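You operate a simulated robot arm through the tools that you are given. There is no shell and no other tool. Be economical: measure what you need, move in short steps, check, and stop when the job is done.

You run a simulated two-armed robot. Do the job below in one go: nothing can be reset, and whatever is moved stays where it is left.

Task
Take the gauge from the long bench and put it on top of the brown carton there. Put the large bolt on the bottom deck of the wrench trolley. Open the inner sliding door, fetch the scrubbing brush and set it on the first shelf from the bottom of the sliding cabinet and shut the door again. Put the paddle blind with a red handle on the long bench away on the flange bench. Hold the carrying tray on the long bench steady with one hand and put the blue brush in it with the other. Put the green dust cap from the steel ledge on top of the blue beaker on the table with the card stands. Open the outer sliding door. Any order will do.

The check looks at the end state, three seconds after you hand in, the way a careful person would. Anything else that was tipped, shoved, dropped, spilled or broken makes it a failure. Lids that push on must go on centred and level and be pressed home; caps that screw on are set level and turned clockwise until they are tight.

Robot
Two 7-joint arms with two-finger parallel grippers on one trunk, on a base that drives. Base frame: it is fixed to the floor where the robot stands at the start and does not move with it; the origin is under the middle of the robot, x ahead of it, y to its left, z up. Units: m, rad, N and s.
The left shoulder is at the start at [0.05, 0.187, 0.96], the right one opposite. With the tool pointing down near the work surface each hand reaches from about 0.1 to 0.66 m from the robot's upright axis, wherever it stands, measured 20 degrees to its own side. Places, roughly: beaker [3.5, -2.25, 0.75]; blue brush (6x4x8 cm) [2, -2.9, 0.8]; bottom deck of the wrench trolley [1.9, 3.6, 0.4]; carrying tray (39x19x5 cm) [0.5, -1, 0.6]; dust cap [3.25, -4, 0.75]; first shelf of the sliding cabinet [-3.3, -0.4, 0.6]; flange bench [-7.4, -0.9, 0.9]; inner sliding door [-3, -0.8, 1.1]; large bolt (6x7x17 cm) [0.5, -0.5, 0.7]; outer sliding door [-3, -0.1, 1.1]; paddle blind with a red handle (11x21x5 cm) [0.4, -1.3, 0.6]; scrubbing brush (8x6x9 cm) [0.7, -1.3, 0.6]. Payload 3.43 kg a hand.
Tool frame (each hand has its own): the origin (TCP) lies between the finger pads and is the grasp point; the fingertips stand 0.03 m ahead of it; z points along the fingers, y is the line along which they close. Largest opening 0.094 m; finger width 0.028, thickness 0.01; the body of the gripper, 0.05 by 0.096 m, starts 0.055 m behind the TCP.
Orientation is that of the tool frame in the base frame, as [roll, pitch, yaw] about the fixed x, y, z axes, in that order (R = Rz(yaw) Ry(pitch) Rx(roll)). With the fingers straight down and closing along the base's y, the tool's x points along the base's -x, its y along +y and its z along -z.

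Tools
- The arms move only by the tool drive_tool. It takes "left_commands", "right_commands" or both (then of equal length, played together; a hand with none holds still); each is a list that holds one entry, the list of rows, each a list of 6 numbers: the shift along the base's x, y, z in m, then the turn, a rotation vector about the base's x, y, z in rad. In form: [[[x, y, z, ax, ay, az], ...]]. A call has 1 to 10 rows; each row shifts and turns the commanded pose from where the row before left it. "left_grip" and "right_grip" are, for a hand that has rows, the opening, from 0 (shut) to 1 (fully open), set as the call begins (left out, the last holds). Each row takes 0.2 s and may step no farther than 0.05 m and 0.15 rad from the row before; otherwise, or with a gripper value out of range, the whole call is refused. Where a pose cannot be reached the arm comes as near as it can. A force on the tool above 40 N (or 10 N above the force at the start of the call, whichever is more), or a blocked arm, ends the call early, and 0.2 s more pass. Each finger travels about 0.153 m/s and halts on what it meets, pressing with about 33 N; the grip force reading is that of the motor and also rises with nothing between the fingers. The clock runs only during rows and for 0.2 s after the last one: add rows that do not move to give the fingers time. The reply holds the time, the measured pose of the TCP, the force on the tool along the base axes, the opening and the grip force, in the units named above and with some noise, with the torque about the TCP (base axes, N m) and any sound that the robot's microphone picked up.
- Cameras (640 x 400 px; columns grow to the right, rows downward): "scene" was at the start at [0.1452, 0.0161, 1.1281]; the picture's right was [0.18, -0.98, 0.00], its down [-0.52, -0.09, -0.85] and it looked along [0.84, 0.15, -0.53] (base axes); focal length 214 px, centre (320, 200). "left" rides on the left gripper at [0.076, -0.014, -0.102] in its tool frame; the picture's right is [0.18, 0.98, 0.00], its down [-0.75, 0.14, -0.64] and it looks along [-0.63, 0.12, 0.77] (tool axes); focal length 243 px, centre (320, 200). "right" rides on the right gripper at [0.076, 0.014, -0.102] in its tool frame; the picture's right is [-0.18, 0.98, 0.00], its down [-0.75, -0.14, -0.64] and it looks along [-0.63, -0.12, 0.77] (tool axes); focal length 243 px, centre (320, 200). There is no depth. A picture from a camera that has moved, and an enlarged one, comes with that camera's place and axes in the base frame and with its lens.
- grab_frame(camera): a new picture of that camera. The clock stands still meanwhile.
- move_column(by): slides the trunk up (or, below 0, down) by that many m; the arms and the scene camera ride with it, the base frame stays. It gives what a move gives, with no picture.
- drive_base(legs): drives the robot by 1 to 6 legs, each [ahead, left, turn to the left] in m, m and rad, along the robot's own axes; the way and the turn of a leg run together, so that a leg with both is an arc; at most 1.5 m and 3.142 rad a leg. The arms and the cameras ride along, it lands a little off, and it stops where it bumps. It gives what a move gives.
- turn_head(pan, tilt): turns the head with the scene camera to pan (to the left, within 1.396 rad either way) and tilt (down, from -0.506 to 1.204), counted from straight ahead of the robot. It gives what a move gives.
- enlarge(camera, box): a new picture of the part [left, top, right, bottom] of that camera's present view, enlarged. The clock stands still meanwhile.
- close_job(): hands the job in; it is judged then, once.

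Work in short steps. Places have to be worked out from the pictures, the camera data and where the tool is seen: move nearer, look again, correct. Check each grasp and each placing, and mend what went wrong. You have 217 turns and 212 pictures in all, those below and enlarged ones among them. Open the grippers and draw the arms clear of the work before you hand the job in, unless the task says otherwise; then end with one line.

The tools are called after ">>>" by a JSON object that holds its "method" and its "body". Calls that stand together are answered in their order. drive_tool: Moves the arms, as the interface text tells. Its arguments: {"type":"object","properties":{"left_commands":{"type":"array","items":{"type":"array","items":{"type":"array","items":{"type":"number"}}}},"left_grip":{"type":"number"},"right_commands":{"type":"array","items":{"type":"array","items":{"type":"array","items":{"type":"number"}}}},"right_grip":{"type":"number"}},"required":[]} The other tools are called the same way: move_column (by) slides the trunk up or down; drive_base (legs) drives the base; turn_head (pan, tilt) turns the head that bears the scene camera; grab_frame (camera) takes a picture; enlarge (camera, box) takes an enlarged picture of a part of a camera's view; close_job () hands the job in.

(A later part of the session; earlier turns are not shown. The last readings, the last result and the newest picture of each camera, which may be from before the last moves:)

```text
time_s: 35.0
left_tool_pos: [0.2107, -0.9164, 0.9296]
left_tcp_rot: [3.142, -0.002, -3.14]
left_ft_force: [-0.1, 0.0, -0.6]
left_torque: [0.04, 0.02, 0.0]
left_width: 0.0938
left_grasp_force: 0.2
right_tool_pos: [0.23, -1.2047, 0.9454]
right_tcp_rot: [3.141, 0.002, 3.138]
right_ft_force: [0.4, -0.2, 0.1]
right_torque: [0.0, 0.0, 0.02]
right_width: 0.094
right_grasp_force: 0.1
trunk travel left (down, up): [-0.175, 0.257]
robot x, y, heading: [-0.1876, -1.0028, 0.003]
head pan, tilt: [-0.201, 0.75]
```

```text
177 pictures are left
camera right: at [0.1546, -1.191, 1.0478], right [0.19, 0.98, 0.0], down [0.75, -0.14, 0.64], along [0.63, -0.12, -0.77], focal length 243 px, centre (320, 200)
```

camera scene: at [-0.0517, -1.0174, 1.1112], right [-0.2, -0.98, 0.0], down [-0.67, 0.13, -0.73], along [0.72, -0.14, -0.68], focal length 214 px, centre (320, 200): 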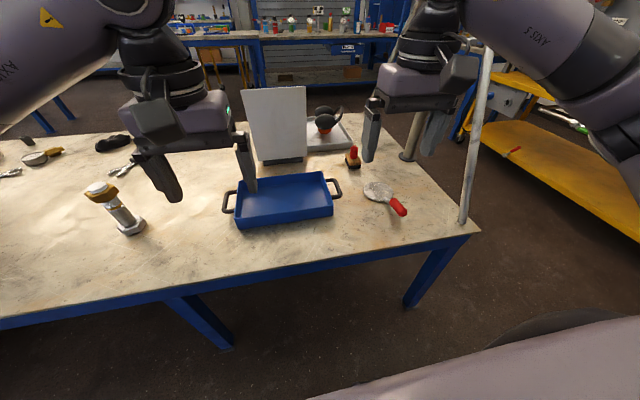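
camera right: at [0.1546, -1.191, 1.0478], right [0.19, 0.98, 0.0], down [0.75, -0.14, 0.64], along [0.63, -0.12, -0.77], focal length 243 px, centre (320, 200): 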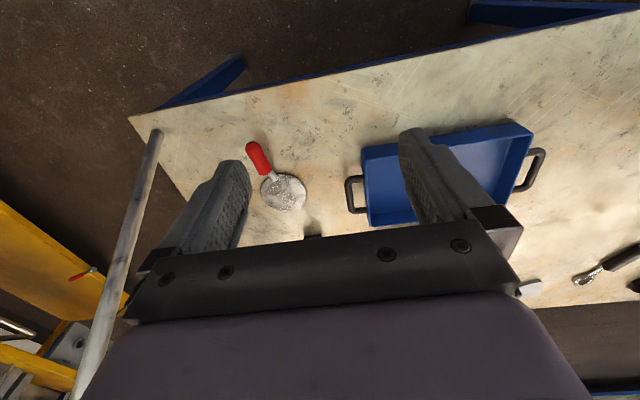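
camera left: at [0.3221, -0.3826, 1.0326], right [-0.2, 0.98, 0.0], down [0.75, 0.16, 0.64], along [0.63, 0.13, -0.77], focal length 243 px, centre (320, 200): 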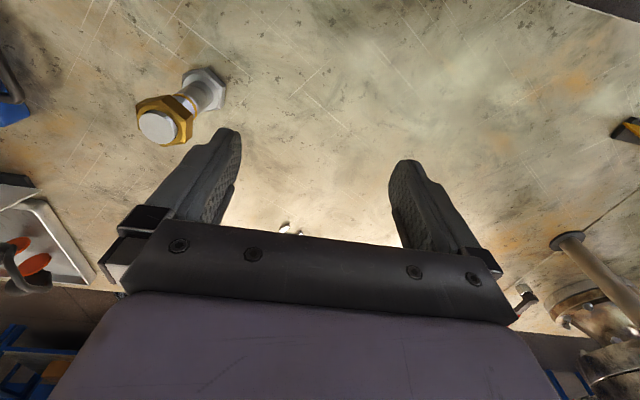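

I see the paddle blind near (0.43, -1.36), the scrubbing brush near (0.68, -1.30), and a tripod stay standing at the bench corner (0.27, -1.57) that I must keep clear of. I move in and look at the blind closely.

>>> {"method": "drive_base", "body": {"legs": [[0.13, -0.08, 0]]}}

>>> {"method": "grab_frame", "body": {"camera": "scene"}}

>>> {"method": "enlarge", "body": {"camera": "right", "box": [160, 60, 400, 220]}}

```text
time_s: 36.4
left_tool_pos: [0.339, -0.9989, 0.9299]
left_tcp_rot: [3.141, -0.002, 3.137]
left_ft_force: [-0.2, 0.2, -0.1]
left_torque: [-0.01, 0.01, -0.01]
left_width: 0.0942
left_grasp_force: 0.1
right_tool_pos: [0.3572, -1.2874, 0.9454]
right_tcp_rot: [-3.14, 0.001, 3.135]
right_ft_force: [-0.2, 1.9, -0.1]
right_torque: [-0.01, -0.01, -0.03]
right_width: 0.0937
right_grasp_force: 0.1
trunk travel left (down, up): [-0.175, 0.257]
robot x, y, heading: [-0.0625, -1.0824, -0.001]
head pan, tilt: [-0.201, 0.75]
```

```text
176 pictures are left
camera scene: at [0.0764, -1.0997, 1.1111], right [-0.2, -0.98, 0.0], down [-0.67, 0.14, -0.73], along [0.72, -0.15, -0.68], focal length 214 px, centre (320, 200)
```

scene: 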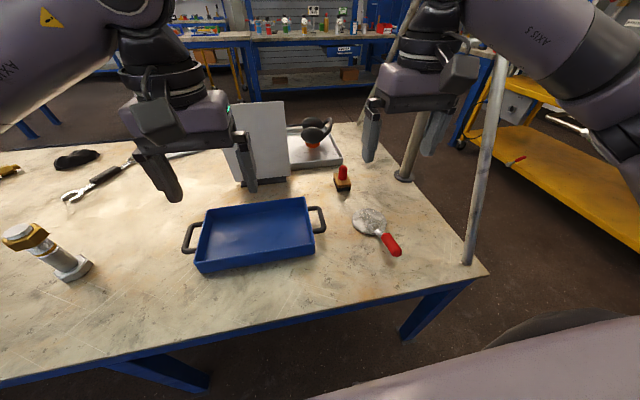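

```text
2.50 times, centred on (280, 140) of right
camera zoom: at [0.2822, -1.2738, 1.0478], right [0.19, 0.98, 0.0], down [0.75, -0.15, 0.64], along [0.63, -0.12, -0.77], focal length 606 px, centre (420, 350)
```

zoom: 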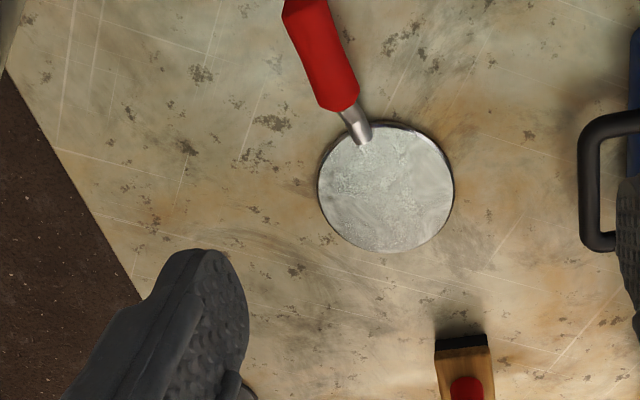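

Handle lies nearly along x with its front end at (0.41, -1.347) and disc centre (0.477, -1.336). I bring the right hand above the front of the red handle, turned 0.17 rad.

>>> {"method": "drive_tool", "body": {"right_commands": [[[0.013, -0.021, -0.04, 0, 0, 0.06], [0.013, -0.021, -0.04, 0, 0, 0.06], [0.013, -0.021, -0.04, 0, 0, 0.05], [0, 0, -0.045, 0, 0, 0], [0, 0, -0.045, 0, 0, 0], [0, 0, 0, 0, 0, 0]]], "right_grip": 1}}

>>> {"method": "grab_frame", "body": {"camera": "right"}}

>>> {"method": "grab_frame", "body": {"camera": "scene"}}

```text
time_s: 37.8
left_tool_pos: [0.3385, -0.9984, 0.93]
left_tcp_rot: [-3.141, -0.001, 3.138]
left_ft_force: [-0.4, 0.1, 0.2]
left_torque: [0.03, 0.0, -0.02]
left_width: 0.0936
left_grasp_force: 0.1
right_tool_pos: [0.3985, -1.3489, 0.7355]
right_tcp_rot: [3.141, 0.001, -2.978]
right_ft_force: [0.9, 0.0, -1.2]
right_torque: [0.03, -0.02, 0.01]
right_width: 0.094
right_grasp_force: 0.2
trunk travel left (down, up): [-0.175, 0.257]
robot x, y, heading: [-0.0591, -1.085, 0.003]
head pan, tilt: [-0.201, 0.75]
```

```text
174 pictures are left
camera right: at [0.3212, -1.3493, 0.8378], right [0.02, 1.0, 0.0], down [0.77, -0.02, 0.64], along [0.64, -0.01, -0.77], focal length 243 px, centre (320, 200)
```

right: 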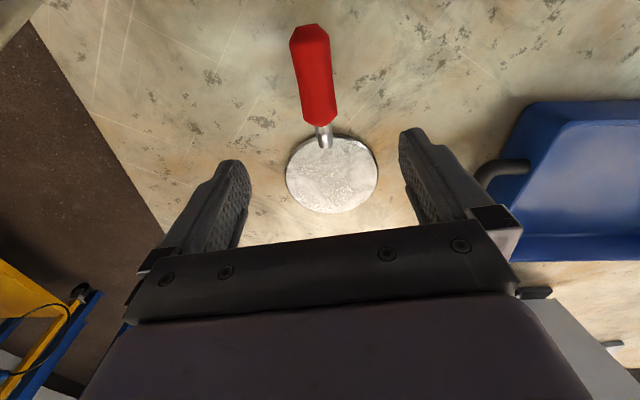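

```text
173 pictures are left
camera scene: at [0.0763, -1.0996, 1.1112], right [-0.2, -0.98, 0.0], down [-0.67, 0.14, -0.73], along [0.72, -0.15, -0.68], focal length 214 px, centre (320, 200)
```

scene: 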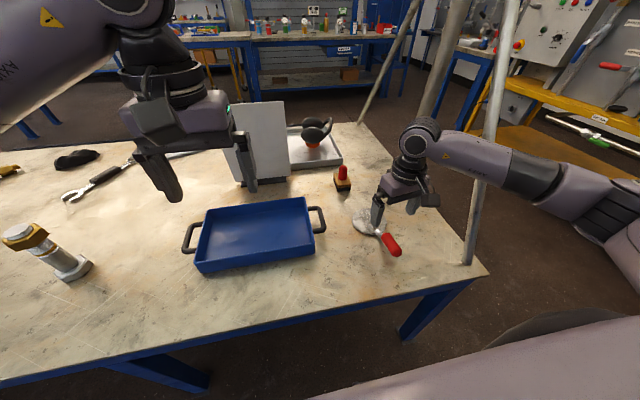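

The handle's red part runs x 0.338–0.408, y≈-1.35. I descend and close on its front part.

>>> {"method": "drive_tool", "body": {"right_commands": [[[-0.004, -0.001, -0.04, 0, 0, -0.04], [0, 0, -0.04, 0, 0, 0], [0, 0, -0.019, 0, 0, 0], [0, 0, 0, 0, 0, 0]]], "right_grip": 1}}

>>> {"method": "drive_tool", "body": {"right_commands": [[[0, 0, 0, 0, 0, 0], [0, 0, 0, 0, 0, 0], [0, 0, 0, 0, 0, 0], [0, 0, 0, 0, 0, 0]]], "right_grip": 0}}

>>> {"method": "grab_frame", "body": {"camera": "right"}}

```text
time_s: 38.8
left_tool_pos: [0.3382, -0.9987, 0.9303]
left_tcp_rot: [3.141, 0.0, 3.138]
left_ft_force: [-0.1, 0.2, -1.0]
left_torque: [0.03, 0.02, 0.01]
left_width: 0.0941
left_grasp_force: 0.1
right_tool_pos: [0.3929, -1.3533, 0.6329]
right_tcp_rot: [-3.141, -0.001, -3.018]
right_ft_force: [0.7, -0.3, -0.7]
right_torque: [0.02, -0.02, 0.0]
right_width: 0.094
right_grasp_force: 0.1
trunk travel left (down, up): [-0.175, 0.257]
robot x, y, heading: [-0.0612, -1.0806, 0.003]
head pan, tilt: [-0.201, 0.75]
```

```text
time_s: 39.8
left_tool_pos: [0.3391, -0.9993, 0.9299]
left_tcp_rot: [-3.141, 0.0, 3.136]
left_ft_force: [-0.4, 0.2, -0.3]
left_torque: [0.02, -0.01, 0.0]
left_width: 0.094
left_grasp_force: 0.0
right_tool_pos: [0.392, -1.3531, 0.6341]
right_tcp_rot: [3.14, -0.001, -3.016]
right_ft_force: [0.0, 0.7, 0.0]
right_torque: [0.1, -0.1, 0.18]
right_width: 0.0343
right_grasp_force: 33.1
trunk travel left (down, up): [-0.175, 0.257]
robot x, y, heading: [-0.0604, -1.0826, -0.001]
head pan, tilt: [-0.201, 0.75]
```

```text
172 pictures are left
camera right: at [0.316, -1.3493, 0.7359], right [0.06, 1.0, 0.0], down [0.77, -0.05, 0.64], along [0.64, -0.04, -0.77], focal length 243 px, centre (320, 200)
```

right: 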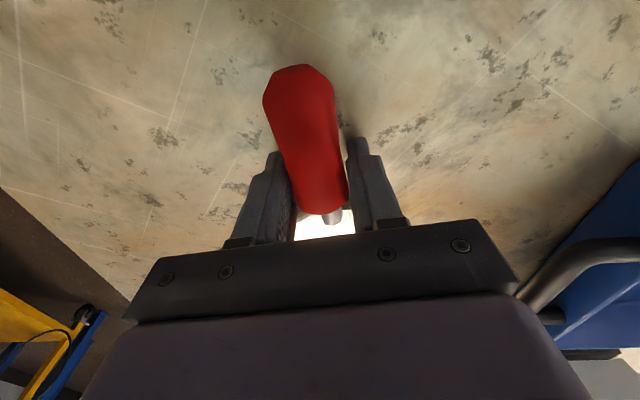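

Gripped (0.034 m). I lift to test the hold.

>>> {"method": "drive_tool", "body": {"right_commands": [[[0, 0, 0.03, 0, 0, 0], [0, 0, 0.04, 0, 0, 0], [0, 0, 0.045, 0, 0, 0], [0, 0.01, 0.045, 0, 0, 0], [0, 0.01, 0.045, 0, 0, 0], [0, 0.01, 0.045, 0, 0, 0], [0, 0, 0, 0, 0, 0]]], "right_grip": 0}}

>>> {"method": "grab_frame", "body": {"camera": "scene"}}

>>> {"method": "grab_frame", "body": {"camera": "right"}}

```text
time_s: 41.4
left_tool_pos: [0.3381, -0.9987, 0.9314]
left_tcp_rot: [-3.141, -0.003, 3.137]
left_ft_force: [-0.3, 0.1, -0.3]
left_torque: [-0.01, -0.01, 0.0]
left_width: 0.0941
left_grasp_force: 0.2
right_tool_pos: [0.3938, -1.3236, 0.8847]
right_tcp_rot: [3.141, -0.002, -3.017]
right_ft_force: [0.2, -0.5, -5.9]
right_torque: [-0.02, 0.33, -0.01]
right_width: 0.0342
right_grasp_force: 32.9
trunk travel left (down, up): [-0.175, 0.257]
robot x, y, heading: [-0.0647, -1.0869, -0.0]
head pan, tilt: [-0.201, 0.75]
```

```text
171 pictures are left
camera scene: at [0.0767, -1.0997, 1.1111], right [-0.2, -0.98, 0.0], down [-0.67, 0.14, -0.73], along [0.72, -0.15, -0.68], focal length 214 px, centre (320, 200)
```

scene: 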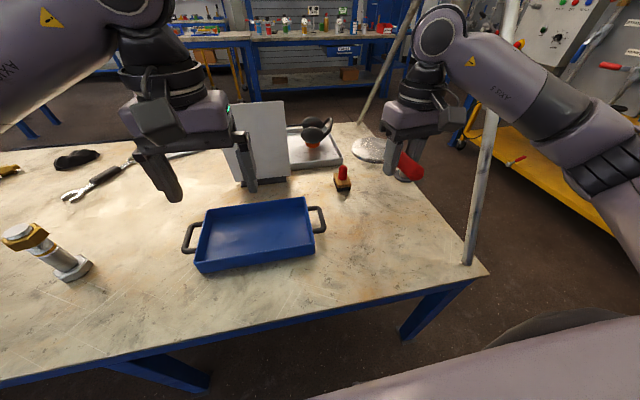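

```text
170 pictures are left
camera right: at [0.3178, -1.3191, 0.9879], right [0.06, 1.0, 0.0], down [0.77, -0.05, 0.64], along [0.64, -0.04, -0.77], focal length 243 px, centre (320, 200)
```

right: 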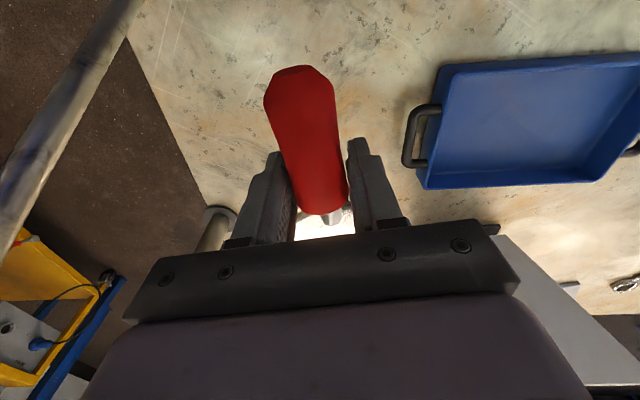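

Held firmly. I draw the right hand inwards and back the robot straight off, then look behind.

>>> {"method": "drive_tool", "body": {"right_commands": [[[-0.03, 0.025, 0.02, 0, 0, 0], [-0.03, 0.025, 0.02, 0, 0, 0], [-0.02, 0.02, 0.0, 0, 0, 0]]], "right_grip": 0}}

>>> {"method": "drive_base", "body": {"legs": [[-0.7, 0, 0], [0, 0, 3.14]]}}

>>> {"method": "turn_head", "body": {"pan": 0, "tilt": 0.3}}

>>> {"method": "grab_frame", "body": {"camera": "scene"}}

```text
time_s: 42.2
left_tool_pos: [0.3376, -0.9988, 0.9294]
left_tcp_rot: [-3.141, -0.003, 3.139]
left_ft_force: [-0.7, 0.3, -0.7]
left_torque: [-0.01, -0.02, 0.01]
left_width: 0.0938
left_grasp_force: 0.0
right_tool_pos: [0.3129, -1.2505, 0.9245]
right_tcp_rot: [-3.141, -0.001, -3.018]
right_ft_force: [0.1, 0.6, -6.3]
right_torque: [-0.04, 0.3, -0.01]
right_width: 0.0344
right_grasp_force: 33.0
trunk travel left (down, up): [-0.175, 0.257]
robot x, y, heading: [-0.0615, -1.0798, 0.001]
head pan, tilt: [-0.201, 0.75]
```

```text
time_s: 53.7
left_tool_pos: [-1.165, -1.2096, 0.9312]
left_tcp_rot: [-3.14, -0.002, 0.099]
left_ft_force: [-0.2, 0.3, 0.1]
left_torque: [0.0, 0.0, 0.0]
left_width: 0.0939
left_grasp_force: 0.0
right_tool_pos: [-1.1658, -0.9552, 0.9231]
right_tcp_rot: [-3.141, 0.0, 0.228]
right_ft_force: [0.9, 0.0, -7.6]
right_torque: [0.09, -0.31, 0.01]
right_width: 0.0342
right_grasp_force: 32.9
trunk travel left (down, up): [-0.175, 0.257]
robot x, y, heading: [-0.7764, -1.0805, -3.037]
head pan, tilt: [-0.201, 0.75]
```

```text
time_s: 54.6
left_tool_pos: [-1.1636, -1.209, 0.9292]
left_tcp_rot: [3.141, -0.002, 0.099]
left_ft_force: [1.1, -1.2, -0.1]
left_torque: [-0.01, 0.03, -0.04]
left_width: 0.0939
left_grasp_force: 0.0
right_tool_pos: [-1.1651, -0.9566, 0.9246]
right_tcp_rot: [3.14, 0.0, 0.225]
right_ft_force: [-0.1, -0.2, -6.1]
right_torque: [0.07, -0.31, -0.01]
right_width: 0.0343
right_grasp_force: 32.8
trunk travel left (down, up): [-0.175, 0.257]
robot x, y, heading: [-0.7752, -1.088, -3.034]
head pan, tilt: [0.0, 0.3]
```

```text
169 pictures are left
camera scene: at [-0.9273, -1.0999, 1.1514], right [-0.1, 0.99, 0.0], down [0.3, 0.03, -0.95], along [-0.95, -0.1, -0.3], focal length 214 px, centre (320, 200)
```

scene: 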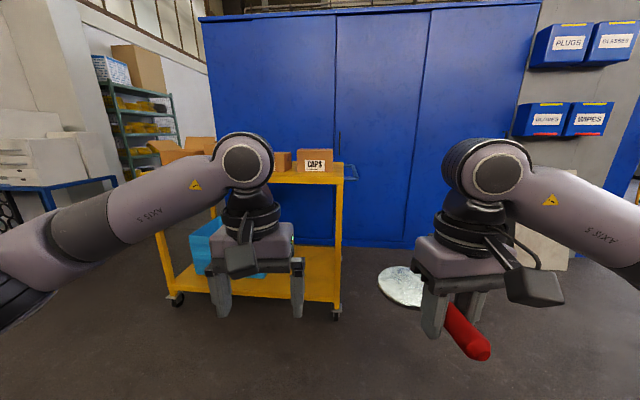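

The blue sliding cabinet is ahead with a yellow cart before its left part. I look to both sides for a way to the flange bench.

>>> {"method": "turn_head", "body": {"pan": -0.9, "tilt": 0.1}}

>>> {"method": "grab_frame", "body": {"camera": "scene"}}

>>> {"method": "turn_head", "body": {"pan": 0.9, "tilt": 0.1}}

>>> {"method": "grab_frame", "body": {"camera": "scene"}}

```text
time_s: 55.8
left_tool_pos: [-1.1646, -1.2097, 0.93]
left_tcp_rot: [3.141, -0.002, 0.099]
left_ft_force: [0.1, 0.4, -0.7]
left_torque: [0.01, 0.04, 0.0]
left_width: 0.0942
left_grasp_force: 0.1
right_tool_pos: [-1.1658, -0.9559, 0.9232]
right_tcp_rot: [-3.141, 0.0, 0.227]
right_ft_force: [0.2, -0.1, -5.9]
right_torque: [0.09, -0.31, 0.03]
right_width: 0.0342
right_grasp_force: 33.2
trunk travel left (down, up): [-0.175, 0.257]
robot x, y, heading: [-0.7705, -1.0824, -3.039]
head pan, tilt: [-0.901, 0.099]
```

```text
168 pictures are left
camera scene: at [-0.8988, -1.0245, 1.1701], right [0.71, 0.7, 0.0], down [0.07, -0.07, -0.99], along [-0.7, 0.71, -0.1], focal length 214 px, centre (320, 200)
```

scene: 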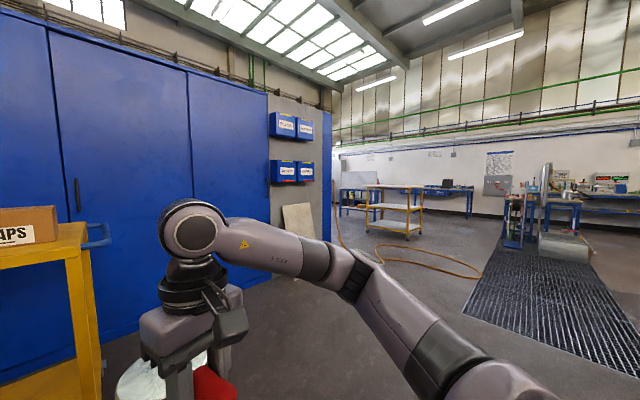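

```text
time_s: 57.6
left_tool_pos: [-1.1647, -1.2096, 0.931]
left_tcp_rot: [-3.141, -0.001, 0.1]
left_ft_force: [-0.9, -0.1, 0.8]
left_torque: [-0.02, 0.01, -0.04]
left_width: 0.0943
left_grasp_force: 0.1
right_tool_pos: [-1.1658, -0.9558, 0.9246]
right_tcp_rot: [-3.141, 0.002, 0.227]
right_ft_force: [-0.3, 1.0, -6.0]
right_torque: [0.09, -0.29, 0.03]
right_width: 0.0342
right_grasp_force: 32.7
trunk travel left (down, up): [-0.175, 0.257]
robot x, y, heading: [-0.771, -1.0818, -3.044]
head pan, tilt: [0.901, 0.099]
```

```text
167 pictures are left
camera scene: at [-0.8839, -1.1679, 1.1701], right [-0.84, 0.54, 0.0], down [0.05, 0.08, -0.99], along [-0.53, -0.84, -0.1], focal length 214 px, centre (320, 200)
```

scene: 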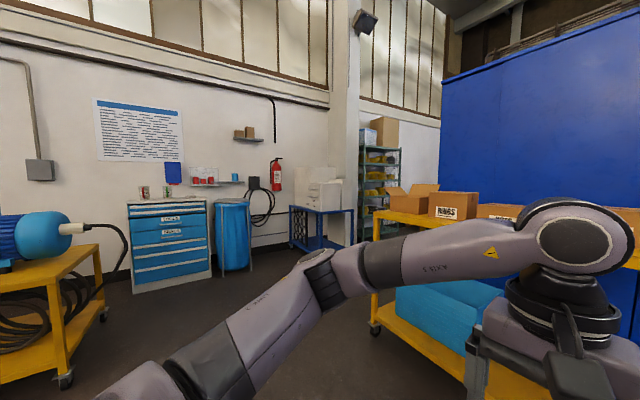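

There's a way round on the north side, past the wall end near y≈1.45. I drive there in short legs and look west.

>>> {"method": "drive_base", "body": {"legs": [[0.5, 0, -0.1], [0, -1.4, 0], [0, -1.2, 0]]}}

>>> {"method": "turn_head", "body": {"pan": 0, "tilt": 0.2}}

>>> {"method": "grab_frame", "body": {"camera": "scene"}}

>>> {"method": "turn_head", "body": {"pan": -0.8, "tilt": 0.2}}

>>> {"method": "grab_frame", "body": {"camera": "scene"}}

```text
time_s: 72.8
left_tool_pos: [-1.7483, 1.3978, 0.9307]
left_tcp_rot: [3.141, -0.001, 0.052]
left_ft_force: [-0.6, 0.0, -0.1]
left_torque: [0.0, -0.01, -0.02]
left_width: 0.0937
left_grasp_force: 0.0
right_tool_pos: [-1.7382, 1.6508, 0.9233]
right_tcp_rot: [-3.14, 0.0, 0.18]
right_ft_force: [0.3, 0.3, -5.8]
right_torque: [0.04, -0.3, -0.01]
right_width: 0.0339
right_grasp_force: 32.9
trunk travel left (down, up): [-0.175, 0.257]
robot x, y, heading: [-1.351, 1.5048, -3.085]
head pan, tilt: [0.901, 0.099]
```

```text
time_s: 74.0
left_tool_pos: [-1.7478, 1.3969, 0.9307]
left_tcp_rot: [-3.141, -0.002, 0.052]
left_ft_force: [0.5, -0.5, 0.8]
left_torque: [-0.01, -0.03, 0.0]
left_width: 0.094
left_grasp_force: 0.1
right_tool_pos: [-1.7387, 1.6503, 0.9236]
right_tcp_rot: [-3.141, -0.001, 0.18]
right_ft_force: [-0.6, -0.6, -6.3]
right_torque: [0.04, -0.32, -0.01]
right_width: 0.0341
right_grasp_force: 33.2
trunk travel left (down, up): [-0.175, 0.257]
robot x, y, heading: [-1.3535, 1.5053, -3.09]
head pan, tilt: [0.0, 0.201]
```

```text
166 pictures are left
camera scene: at [-1.5073, 1.4954, 1.1607], right [-0.06, 1.0, 0.0], down [0.2, 0.01, -0.98], along [-0.98, -0.06, -0.2], focal length 214 px, centre (320, 200)
```

scene: 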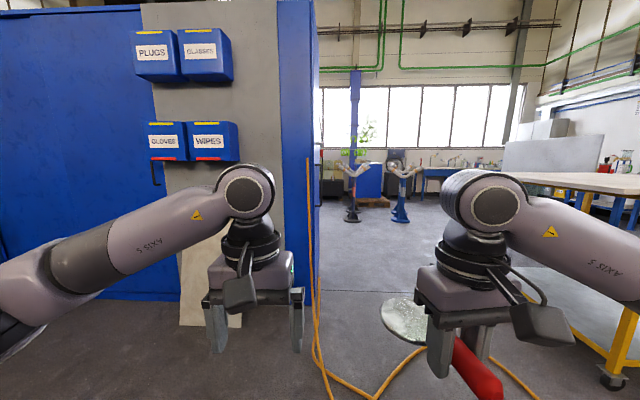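

```text
time_s: 75.1
left_tool_pos: [-1.7495, 1.3977, 0.9309]
left_tcp_rot: [3.141, 0.001, 0.054]
left_ft_force: [0.4, 0.1, -0.1]
left_torque: [0.01, -0.01, 0.01]
left_width: 0.094
left_grasp_force: 0.1
right_tool_pos: [-1.739, 1.6498, 0.9245]
right_tcp_rot: [3.139, -0.002, 0.179]
right_ft_force: [-0.1, 0.4, -6.8]
right_torque: [0.08, -0.31, 0.0]
right_width: 0.034
right_grasp_force: 32.8
trunk travel left (down, up): [-0.175, 0.257]
robot x, y, heading: [-1.3525, 1.5027, -3.086]
head pan, tilt: [-0.799, 0.201]
```

```text
165 pictures are left
camera scene: at [-1.4829, 1.5636, 1.1607], right [0.68, 0.74, 0.0], down [0.15, -0.13, -0.98], along [-0.72, 0.66, -0.2], focal length 214 px, centre (320, 200)
```

scene: 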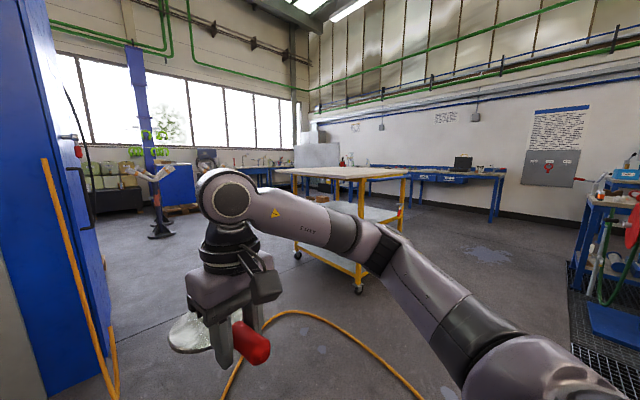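

Gap between the blue post (y≈1.4) and the white-topped cart (y≈2.9); I centre on y≈2.13 and drive through, then look around.

>>> {"method": "drive_base", "body": {"legs": [[0, -0.62, -0.055], [1.4, 0, 0], [1.4, 0, 0]]}}

>>> {"method": "turn_head", "body": {"pan": 0.5, "tilt": 0.2}}

>>> {"method": "grab_frame", "body": {"camera": "scene"}}

>>> {"method": "turn_head", "body": {"pan": 1.3, "tilt": 0.2}}

>>> {"method": "grab_frame", "body": {"camera": "scene"}}

```text
time_s: 91.9
left_tool_pos: [-4.5871, 1.9428, 0.9299]
left_tcp_rot: [3.141, -0.003, 0.039]
left_ft_force: [-0.5, -0.8, -0.1]
left_torque: [0.0, -0.02, -0.04]
left_width: 0.094
left_grasp_force: 0.1
right_tool_pos: [-4.5722, 2.1951, 0.9226]
right_tcp_rot: [3.14, 0.001, 0.167]
right_ft_force: [0.3, -0.3, -5.8]
right_torque: [0.02, -0.33, 0.01]
right_width: 0.0339
right_grasp_force: 33.1
trunk travel left (down, up): [-0.175, 0.257]
robot x, y, heading: [-4.1927, 2.0455, -3.097]
head pan, tilt: [-0.799, 0.201]
```

```text
time_s: 93.3
left_tool_pos: [-4.5862, 1.9426, 0.9299]
left_tcp_rot: [3.141, -0.002, 0.037]
left_ft_force: [0.9, 1.2, -0.6]
left_torque: [0.03, 0.02, 0.02]
left_width: 0.0942
left_grasp_force: 0.0
right_tool_pos: [-4.5712, 2.1968, 0.9233]
right_tcp_rot: [-3.139, -0.001, 0.165]
right_ft_force: [0.1, 0.4, -6.5]
right_torque: [0.02, -0.3, 0.0]
right_width: 0.0338
right_grasp_force: 32.9
trunk travel left (down, up): [-0.175, 0.257]
robot x, y, heading: [-4.19, 2.0421, -3.097]
head pan, tilt: [0.499, 0.201]
```

```text
164 pictures are left
camera scene: at [-4.3299, 1.9932, 1.1607], right [-0.51, 0.86, 0.0], down [0.17, 0.1, -0.98], along [-0.84, -0.5, -0.2], focal length 214 px, centre (320, 200)
```

scene: 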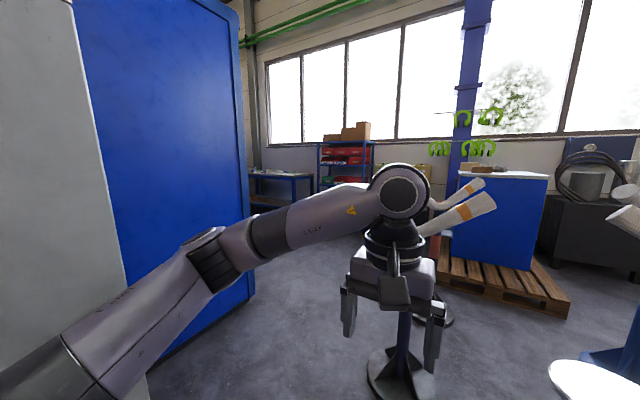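

```text
time_s: 94.5
left_tool_pos: [-4.5862, 1.9416, 0.9304]
left_tcp_rot: [3.14, -0.001, 0.038]
left_ft_force: [-1.1, 0.0, 0.2]
left_torque: [-0.01, -0.01, 0.01]
left_width: 0.0939
left_grasp_force: 0.1
right_tool_pos: [-4.5721, 2.1959, 0.9228]
right_tcp_rot: [-3.141, -0.002, 0.166]
right_ft_force: [-0.2, -0.1, -6.0]
right_torque: [0.09, -0.29, 0.01]
right_width: 0.034
right_grasp_force: 32.9
trunk travel left (down, up): [-0.175, 0.257]
robot x, y, heading: [-4.1853, 2.0432, -3.099]
head pan, tilt: [1.3, 0.201]
```

```text
163 pictures are left
camera scene: at [-4.2712, 1.9504, 1.1608], right [-0.97, 0.23, 0.0], down [0.05, 0.19, -0.98], along [-0.22, -0.95, -0.2], focal length 214 px, centre (320, 200)
```

scene: 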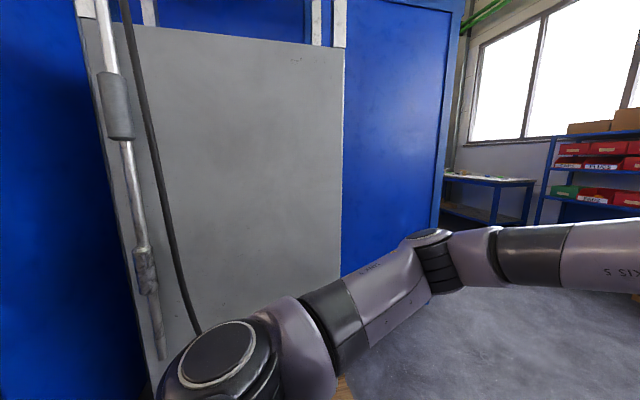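

There's a pipe stand ahead and the flange bench (blue, small) far left behind the booth corner. One more look ahead to plan the way between.

>>> {"method": "turn_head", "body": {"pan": 0.2, "tilt": 0.45}}

>>> {"method": "grab_frame", "body": {"camera": "scene"}}

>>> {"method": "enlarge", "body": {"camera": "right", "box": [0, 0, 640, 400]}}

```text
time_s: 95.8
left_tool_pos: [-4.5865, 1.9424, 0.9299]
left_tcp_rot: [3.141, -0.001, 0.039]
left_ft_force: [-0.7, -0.6, 0.1]
left_torque: [0.01, 0.0, -0.01]
left_width: 0.0939
left_grasp_force: 0.0
right_tool_pos: [-4.5734, 2.1948, 0.9236]
right_tcp_rot: [3.141, -0.001, 0.166]
right_ft_force: [-0.4, 0.2, -6.5]
right_torque: [0.07, -0.31, 0.01]
right_width: 0.034
right_grasp_force: 33.1
trunk travel left (down, up): [-0.175, 0.257]
robot x, y, heading: [-4.1921, 2.0403, -3.1]
head pan, tilt: [0.201, 0.45]
```

```text
162 pictures are left
camera scene: at [-4.3392, 2.019, 1.1375], right [-0.24, 0.97, 0.0], down [0.42, 0.1, -0.9], along [-0.87, -0.22, -0.44], focal length 214 px, centre (320, 200)
```

scene: 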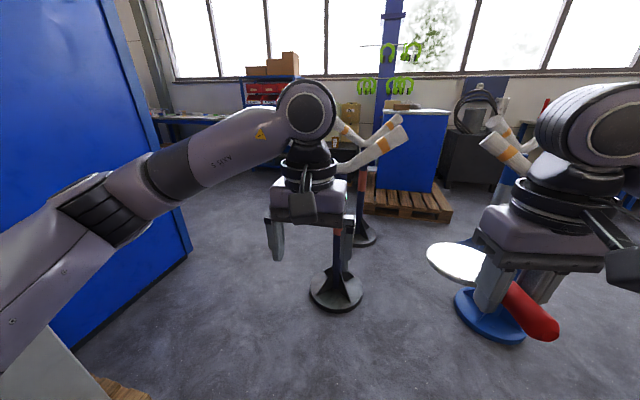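

```text
1.00 times, centred on (320, 200) of right
camera zoom: at [-4.4945, 2.1933, 1.0263], right [-0.02, -1.0, 0.0], down [-0.77, 0.01, 0.64], along [-0.64, 0.01, -0.77], focal length 243 px, centre (320, 200)
```

zoom: 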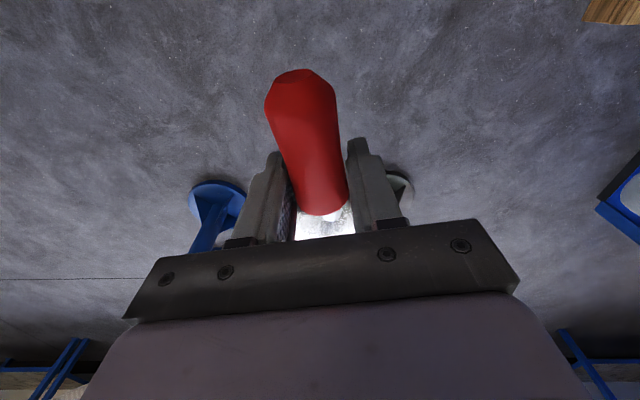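

The gap between the black stand (-5.35, 1.88) and the booth is narrow. I raise the trunk so elbows pass above the stand tops, and stretch the left arm forward to tuck its elbow.

>>> {"method": "move_column", "body": {"by": 0.25}}

>>> {"method": "drive_tool", "body": {"left_commands": [[[-0.045, 0, 0, 0, 0, 0], [-0.045, 0.0, 0, 0, 0, 0], [-0.045, 0.0, 0, 0, 0, 0], [-0.045, 0.0, 0, 0, 0, 0]]], "left_grip": 1}}

>>> {"method": "turn_head", "body": {"pan": 0.5, "tilt": 0.6}}

>>> {"method": "grab_frame", "body": {"camera": "scene"}}

```text
time_s: 98.4
left_tool_pos: [-4.5861, 1.9431, 1.1798]
left_tcp_rot: [3.141, -0.002, 0.038]
left_ft_force: [-1.1, 0.1, 0.1]
left_torque: [0.05, 0.0, -0.02]
left_width: 0.094
left_grasp_force: 0.1
right_tool_pos: [-4.5722, 2.1967, 1.1746]
right_tcp_rot: [3.14, -0.001, 0.166]
right_ft_force: [0.9, -0.2, -6.5]
right_torque: [0.03, -0.31, -0.03]
right_width: 0.0339
right_grasp_force: 33.3
trunk travel left (down, up): [-0.425, 0.007]
robot x, y, heading: [-4.1921, 2.0431, -3.101]
head pan, tilt: [0.201, 0.45]
```

```text
time_s: 99.4
left_tool_pos: [-4.767, 1.9458, 1.1819]
left_tcp_rot: [3.139, 0.0, 0.033]
left_ft_force: [0.0, 0.8, -0.3]
left_torque: [-0.03, 0.03, 0.05]
left_width: 0.0939
left_grasp_force: 0.1
right_tool_pos: [-4.572, 2.1984, 1.173]
right_tcp_rot: [3.141, 0.0, 0.166]
right_ft_force: [-0.8, 0.4, -4.7]
right_torque: [0.0, -0.29, 0.0]
right_width: 0.0338
right_grasp_force: 33.0
trunk travel left (down, up): [-0.425, 0.007]
robot x, y, heading: [-4.1892, 2.0421, -3.098]
head pan, tilt: [0.201, 0.45]
```

```text
time_s: 100.2
left_tool_pos: [-4.7657, 1.9436, 1.1798]
left_tcp_rot: [3.14, -0.001, 0.035]
left_ft_force: [0.7, 0.4, -0.4]
left_torque: [-0.02, -0.01, -0.02]
left_width: 0.0942
left_grasp_force: 0.1
right_tool_pos: [-4.5729, 2.1952, 1.1739]
right_tcp_rot: [-3.141, 0.0, 0.167]
right_ft_force: [-0.1, -0.6, -6.3]
right_torque: [0.08, -0.35, -0.02]
right_width: 0.0337
right_grasp_force: 33.4
trunk travel left (down, up): [-0.425, 0.007]
robot x, y, heading: [-4.1877, 2.0444, -3.096]
head pan, tilt: [0.499, 0.6]
```

```text
160 pictures are left
camera scene: at [-4.3259, 1.9959, 1.374], right [-0.51, 0.86, 0.0], down [0.48, 0.29, -0.83], along [-0.71, -0.42, -0.56], focal length 214 px, centre (320, 200)
```

scene: 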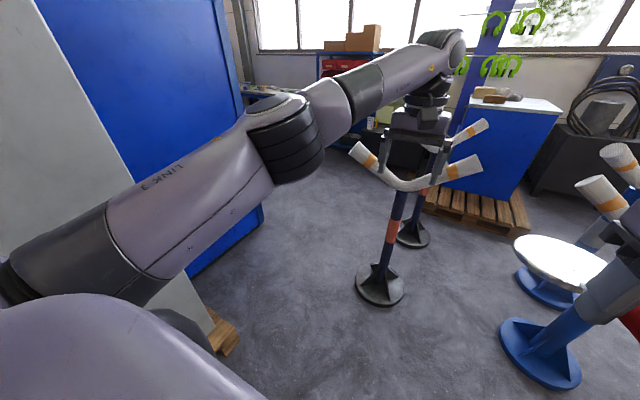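

I thread: first to about (-4.85, 1.65), then (-5.2, 1.2), checking afterwards.

>>> {"method": "drive_base", "body": {"legs": [[0.677, 0.36, 0], [0.37, 0.434, 0]]}}

>>> {"method": "grab_frame", "body": {"camera": "scene"}}

```text
time_s: 107.1
left_tool_pos: [-5.7661, 1.1169, 1.1812]
left_tcp_rot: [3.141, -0.001, 0.027]
left_ft_force: [-0.3, -0.3, 0.4]
left_torque: [0.02, -0.01, 0.02]
left_width: 0.0939
left_grasp_force: 0.1
right_tool_pos: [-5.5675, 1.3654, 1.1734]
right_tcp_rot: [-3.141, -0.003, 0.155]
right_ft_force: [-0.5, -1.3, -5.6]
right_torque: [0.03, -0.32, 0.04]
right_width: 0.0339
right_grasp_force: 32.6
trunk travel left (down, up): [-0.425, 0.007]
robot x, y, heading: [-5.1879, 1.2082, -3.111]
head pan, tilt: [0.499, 0.6]
```

```text
159 pictures are left
camera scene: at [-5.324, 1.1638, 1.3739], right [-0.5, 0.86, 0.0], down [0.49, 0.29, -0.82], along [-0.71, -0.42, -0.57], focal length 214 px, centre (320, 200)
```

scene: 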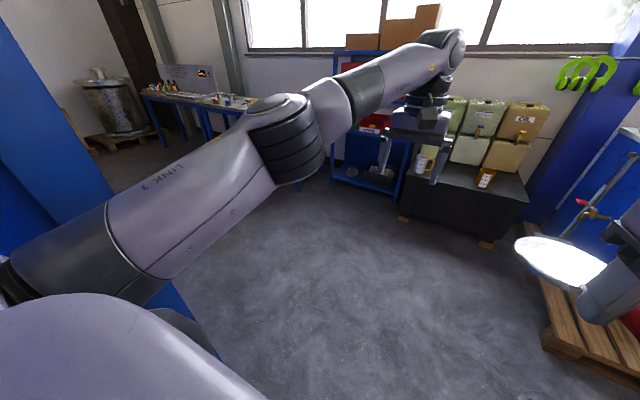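

Clear. I continue past the booth corner and slide left (south) toward the flange bench.

>>> {"method": "drive_base", "body": {"legs": [[0.8, 0.2, -0.03], [0, 1.0, 0]]}}

>>> {"method": "turn_head", "body": {"pan": 0.5, "tilt": 0.5}}

>>> {"method": "grab_frame", "body": {"camera": "scene"}}

```text
time_s: 116.2
left_tool_pos: [-6.5574, -0.0667, 1.1804]
left_tcp_rot: [3.14, -0.002, 0.007]
left_ft_force: [0.8, -0.2, 0.7]
left_torque: [0.03, 0.0, 0.0]
left_width: 0.0941
left_grasp_force: 0.0
right_tool_pos: [-6.3543, 0.1807, 1.1743]
right_tcp_rot: [-3.14, -0.002, 0.134]
right_ft_force: [-0.2, -0.4, -5.8]
right_torque: [0.02, -0.33, 0.01]
right_width: 0.0338
right_grasp_force: 33.0
trunk travel left (down, up): [-0.425, 0.007]
robot x, y, heading: [-5.9819, 0.0179, -3.132]
head pan, tilt: [0.499, 0.6]
```

```text
time_s: 116.8
left_tool_pos: [-6.5561, -0.0654, 1.181]
left_tcp_rot: [3.141, -0.002, 0.008]
left_ft_force: [-0.5, -0.3, 0.3]
left_torque: [-0.01, 0.01, -0.03]
left_width: 0.0939
left_grasp_force: 0.1
right_tool_pos: [-6.3536, 0.1811, 1.1742]
right_tcp_rot: [3.141, -0.001, 0.132]
right_ft_force: [-0.7, 0.2, -6.0]
right_torque: [0.06, -0.28, 0.02]
right_width: 0.0338
right_grasp_force: 32.9
trunk travel left (down, up): [-0.425, 0.007]
robot x, y, heading: [-5.977, 0.0181, -3.129]
head pan, tilt: [0.499, 0.499]
```

```text
158 pictures are left
camera scene: at [-6.1164, -0.0284, 1.383], right [-0.49, 0.87, 0.0], down [0.42, 0.23, -0.88], along [-0.77, -0.43, -0.48], focal length 214 px, centre (320, 200)
```

scene: 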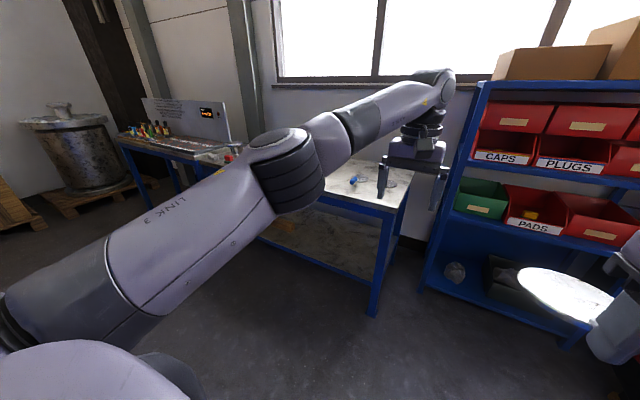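

I draw the left hand back and slide further south to see the flange bench.

>>> {"method": "drive_tool", "body": {"left_commands": [[[0.045, 0, 0, 0, 0, 0], [0.045, 0.0, 0, 0, 0, 0], [0.045, 0.0, 0, 0, 0, 0], [0.045, 0.0, 0, 0, 0, 0], [0.045, -0.02, 0, 0, 0, 0]]], "left_grip": 1}}

>>> {"method": "drive_base", "body": {"legs": [[0, 0.85, 0]]}}

>>> {"method": "turn_head", "body": {"pan": 0.0, "tilt": 0.55}}

>>> {"method": "grab_frame", "body": {"camera": "scene"}}

```text
time_s: 118.0
left_tool_pos: [-6.3285, -0.0879, 1.1818]
left_tcp_rot: [3.141, -0.003, 0.007]
left_ft_force: [-0.4, 0.5, -0.1]
left_torque: [0.0, 0.02, 0.0]
left_width: 0.0939
left_grasp_force: 0.0
right_tool_pos: [-6.3535, 0.1802, 1.1743]
right_tcp_rot: [3.141, -0.001, 0.134]
right_ft_force: [0.5, -0.5, -6.1]
right_torque: [0.02, -0.31, 0.01]
right_width: 0.0338
right_grasp_force: 32.5
trunk travel left (down, up): [-0.425, 0.007]
robot x, y, heading: [-5.9755, 0.0184, -3.134]
head pan, tilt: [0.499, 0.499]
```

```text
time_s: 122.5
left_tool_pos: [-6.3256, -0.9188, 1.1821]
left_tcp_rot: [3.141, -0.002, -0.004]
left_ft_force: [-0.2, -1.1, -0.1]
left_torque: [-0.01, -0.02, 0.0]
left_width: 0.0942
left_grasp_force: 0.0
right_tool_pos: [-6.348, -0.653, 1.1743]
right_tcp_rot: [3.14, -0.001, 0.126]
right_ft_force: [-0.6, -0.7, -5.8]
right_torque: [0.02, -0.27, 0.0]
right_width: 0.0338
right_grasp_force: 33.2
trunk travel left (down, up): [-0.425, 0.007]
robot x, y, heading: [-5.9744, -0.8235, -3.14]
head pan, tilt: [0.499, 0.499]
```

```text
time_s: 123.4
left_tool_pos: [-6.3258, -0.9193, 1.1818]
left_tcp_rot: [3.14, -0.002, -0.004]
left_ft_force: [-0.2, -1.0, 0.3]
left_torque: [0.0, 0.01, -0.03]
left_width: 0.0942
left_grasp_force: 0.0
right_tool_pos: [-6.3479, -0.6529, 1.1744]
right_tcp_rot: [3.141, -0.002, 0.123]
right_ft_force: [-0.1, 0.3, -5.6]
right_torque: [0.06, -0.28, 0.03]
right_width: 0.0335
right_grasp_force: 32.7
trunk travel left (down, up): [-0.425, 0.007]
robot x, y, heading: [-5.9703, -0.821, -3.142]
head pan, tilt: [0.0, 0.55]
```

```text
157 pictures are left
camera scene: at [-6.1222, -0.8205, 1.3785], right [0.0, 1.0, 0.0], down [0.52, 0.0, -0.85], along [-0.85, 0.0, -0.52], focal length 214 px, centre (320, 200)
```

scene: 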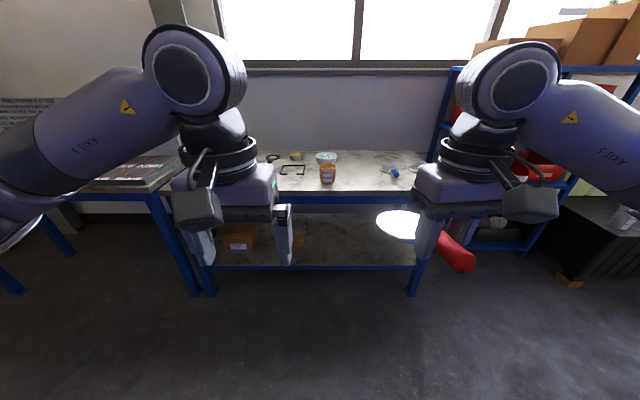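

The flange bench is straight ahead with free space at its front right. I drive 0.45 m closer and look again.

>>> {"method": "drive_base", "body": {"legs": [[0.45, 0, 0]]}}

>>> {"method": "turn_head", "body": {"pan": -0.05, "tilt": 0.75}}

>>> {"method": "grab_frame", "body": {"camera": "scene"}}

>>> {"method": "grab_frame", "body": {"camera": "right"}}

```text
time_s: 126.1
left_tool_pos: [-6.763, -0.9179, 1.1804]
left_tcp_rot: [3.141, -0.001, -0.005]
left_ft_force: [-0.7, 0.3, 0.1]
left_torque: [0.0, -0.02, 0.01]
left_width: 0.0938
left_grasp_force: 0.0
right_tool_pos: [-6.7846, -0.6511, 1.1741]
right_tcp_rot: [-3.142, -0.003, 0.122]
right_ft_force: [0.7, 0.2, -7.0]
right_torque: [0.07, -0.34, 0.01]
right_width: 0.0333
right_grasp_force: 33.1
trunk travel left (down, up): [-0.425, 0.007]
robot x, y, heading: [-6.4094, -0.8203, 3.139]
head pan, tilt: [0.0, 0.55]
```

```text
time_s: 126.8
left_tool_pos: [-6.7624, -0.9179, 1.1816]
left_tcp_rot: [3.141, 0.0, -0.005]
left_ft_force: [0.0, -0.4, 0.3]
left_torque: [0.01, -0.02, -0.02]
left_width: 0.0938
left_grasp_force: 0.0
right_tool_pos: [-6.7842, -0.651, 1.1741]
right_tcp_rot: [3.141, -0.001, 0.123]
right_ft_force: [0.2, -0.8, -5.2]
right_torque: [0.07, -0.27, 0.0]
right_width: 0.0334
right_grasp_force: 32.6
trunk travel left (down, up): [-0.425, 0.007]
robot x, y, heading: [-6.4097, -0.8213, 3.139]
head pan, tilt: [-0.051, 0.75]
```

```text
156 pictures are left
camera scene: at [-6.5518, -0.8157, 1.3612], right [0.05, 1.0, 0.0], down [0.68, -0.04, -0.73], along [-0.73, 0.04, -0.68], focal length 214 px, centre (320, 200)
```

scene: 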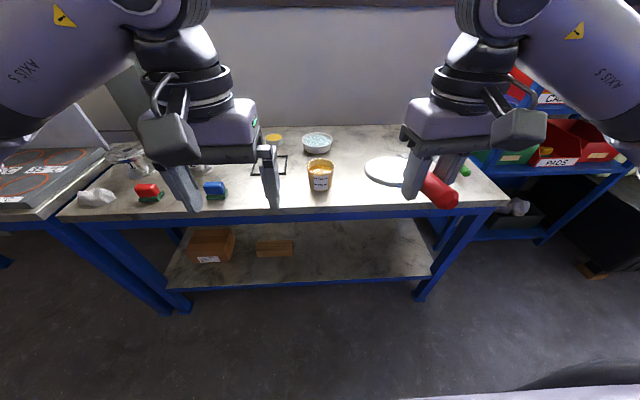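

```text
155 pictures are left
camera right: at [-6.7066, -0.6572, 1.276], right [-0.06, -1.0, 0.0], down [-0.77, 0.05, 0.64], along [-0.64, 0.04, -0.77], focal length 243 px, centre (320, 200)
```

right: 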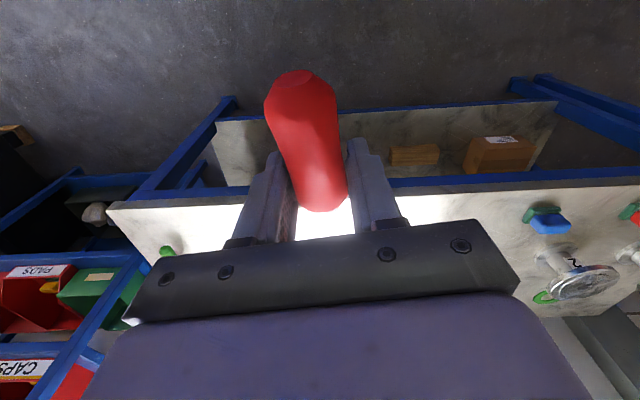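

I'll set the blind at about TCP (-7.09, -0.60): disc between the container and the blue item. Drive 0.12 m closer, then extend the hand.

>>> {"method": "drive_base", "body": {"legs": [[0.12, 0, 0]]}}

>>> {"method": "drive_tool", "body": {"right_commands": [[[-0.035, 0.01, 0, 0, 0, 0], [-0.035, 0.01, 0, 0, 0, 0], [-0.035, 0.01, -0.02, 0, 0, 0], [-0.035, 0.01, -0.03, 0, 0, 0], [-0.035, 0.01, -0.03, 0, 0, 0], [0, 0, -0.04, 0, 0, 0], [0, 0, 0, 0, 0, 0]]], "right_grip": 0}}

>>> {"method": "grab_frame", "body": {"camera": "scene"}}

>>> {"method": "grab_frame", "body": {"camera": "right"}}

```text
time_s: 128.1
left_tool_pos: [-6.8837, -0.9187, 1.1805]
left_tcp_rot: [3.14, -0.003, -0.006]
left_ft_force: [0.0, -0.1, -0.8]
left_torque: [0.01, -0.02, -0.01]
left_width: 0.0941
left_grasp_force: 0.0
right_tool_pos: [-6.9045, -0.6513, 1.1732]
right_tcp_rot: [3.14, -0.003, 0.124]
right_ft_force: [-0.4, -0.2, -7.2]
right_torque: [0.03, -0.31, 0.01]
right_width: 0.0335
right_grasp_force: 33.2
trunk travel left (down, up): [-0.425, 0.007]
robot x, y, heading: [-6.5318, -0.8225, 3.14]
head pan, tilt: [-0.051, 0.75]
```

```text
time_s: 129.7
left_tool_pos: [-6.8836, -0.9186, 1.1823]
left_tcp_rot: [-3.141, 0.001, -0.005]
left_ft_force: [-0.5, 0.1, 0.1]
left_torque: [0.04, -0.03, 0.0]
left_width: 0.094
left_grasp_force: 0.1
right_tool_pos: [-7.0786, -0.6016, 1.0544]
right_tcp_rot: [-3.141, -0.001, 0.126]
right_ft_force: [-0.2, -0.3, -5.4]
right_torque: [0.03, -0.28, -0.01]
right_width: 0.0334
right_grasp_force: 33.1
trunk travel left (down, up): [-0.425, 0.007]
robot x, y, heading: [-6.5282, -0.8239, 3.138]
head pan, tilt: [-0.051, 0.75]
```

```text
154 pictures are left
camera scene: at [-6.6719, -0.8159, 1.3611], right [0.05, 1.0, 0.0], down [0.68, -0.03, -0.73], along [-0.73, 0.04, -0.68], focal length 214 px, centre (320, 200)
```

scene: 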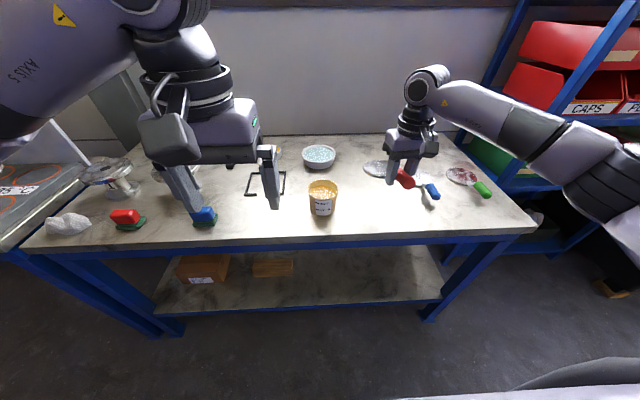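

```text
153 pictures are left
camera right: at [-7.003, -0.6083, 1.1577], right [-0.06, -1.0, 0.0], down [-0.77, 0.05, 0.64], along [-0.64, 0.04, -0.77], focal length 243 px, centre (320, 200)
```

right: 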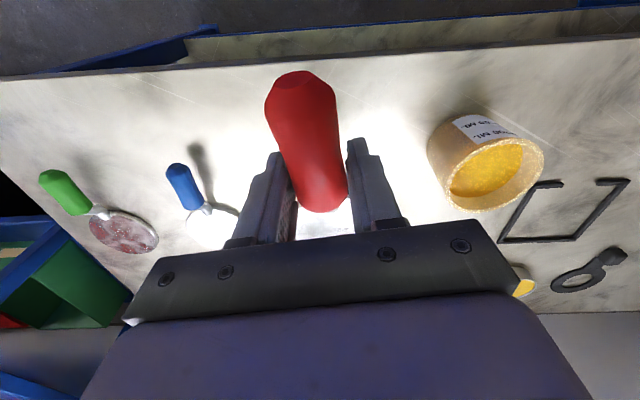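

Blue and green paddle blinds lie to the right; my spot stays clear of both and of the container. I lower with small shift, watching for contact.

>>> {"method": "drive_tool", "body": {"right_commands": [[[-0.008, -0.008, -0.04, 0, 0, 0], [0, 0, -0.03, 0, 0, 0], [0, 0, -0.02, 0, 0, 0], [0, 0, -0.008, 0, 0, 0], [0, 0, -0.008, 0, 0, 0], [0, 0, -0.004, 0, 0, 0], [0, 0, -0.004, 0, 0, 0]]], "right_grip": 0}}

>>> {"method": "enlarge", "body": {"camera": "scene", "box": [300, 130, 500, 250]}}

```text
time_s: 131.3
left_tool_pos: [-6.8836, -0.9176, 1.1813]
left_tcp_rot: [3.14, -0.001, -0.006]
left_ft_force: [-0.5, 0.1, -0.2]
left_torque: [-0.02, -0.01, 0.01]
left_width: 0.094
left_grasp_force: 0.0
right_tool_pos: [-7.0869, -0.6086, 0.9403]
right_tcp_rot: [-3.141, -0.003, 0.124]
right_ft_force: [-0.2, -0.4, -7.1]
right_torque: [0.02, -0.26, 0.01]
right_width: 0.0331
right_grasp_force: 33.1
trunk travel left (down, up): [-0.425, 0.007]
robot x, y, heading: [-6.5297, -0.822, 3.143]
head pan, tilt: [-0.051, 0.75]
```

```text
3.20 times, centred on (400, 190) of scene
camera zoom: at [-6.6721, -0.8157, 1.3611], right [0.05, 1.0, 0.0], down [0.68, -0.04, -0.73], along [-0.73, 0.04, -0.68], focal length 686 px, centre (64, 232)
```

zoom: 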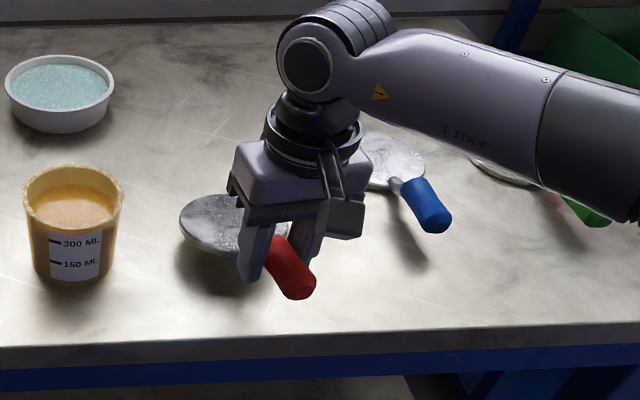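

Still above the top by a couple of centimetres; I continue down gently.

>>> {"method": "drive_tool", "body": {"right_commands": [[[0, 0, -0.008, 0, 0, 0], [0, 0, -0.004, 0, 0, 0], [0, 0, -0.004, 0, 0, 0], [0, 0, 0, 0, 0, 0]]], "right_grip": 0}}

>>> {"method": "drive_tool", "body": {"right_commands": [[[0, 0, -0.003, 0, 0, 0], [0, 0, -0.003, 0, 0, 0], [0, 0, 0, 0, 0, 0]]], "right_grip": 0}}

```text
time_s: 132.3
left_tool_pos: [-6.8837, -0.9181, 1.1809]
left_tcp_rot: [3.14, -0.001, -0.006]
left_ft_force: [0.5, -0.8, 0.6]
left_torque: [0.02, -0.02, 0.02]
left_width: 0.094
left_grasp_force: 0.1
right_tool_pos: [-7.0864, -0.6111, 0.9233]
right_tcp_rot: [3.141, -0.001, 0.124]
right_ft_force: [0.4, 0.8, -5.8]
right_torque: [0.05, -0.36, -0.01]
right_width: 0.0334
right_grasp_force: 33.0
trunk travel left (down, up): [-0.425, 0.007]
robot x, y, heading: [-6.5291, -0.8181, 3.143]
head pan, tilt: [-0.051, 0.75]
```

```text
time_s: 133.1
left_tool_pos: [-6.8814, -0.9181, 1.182]
left_tcp_rot: [3.14, -0.001, -0.006]
left_ft_force: [0.2, 0.2, 1.4]
left_torque: [0.01, 0.0, -0.01]
left_width: 0.0938
left_grasp_force: 0.0
right_tool_pos: [-7.0861, -0.6122, 0.9186]
right_tcp_rot: [3.14, 0.001, 0.124]
right_ft_force: [2.7, 1.0, 2.6]
right_torque: [-0.06, 0.81, 0.0]
right_width: 0.0331
right_grasp_force: 33.2
trunk travel left (down, up): [-0.425, 0.007]
robot x, y, heading: [-6.5274, -0.8227, 3.146]
head pan, tilt: [-0.051, 0.75]
```

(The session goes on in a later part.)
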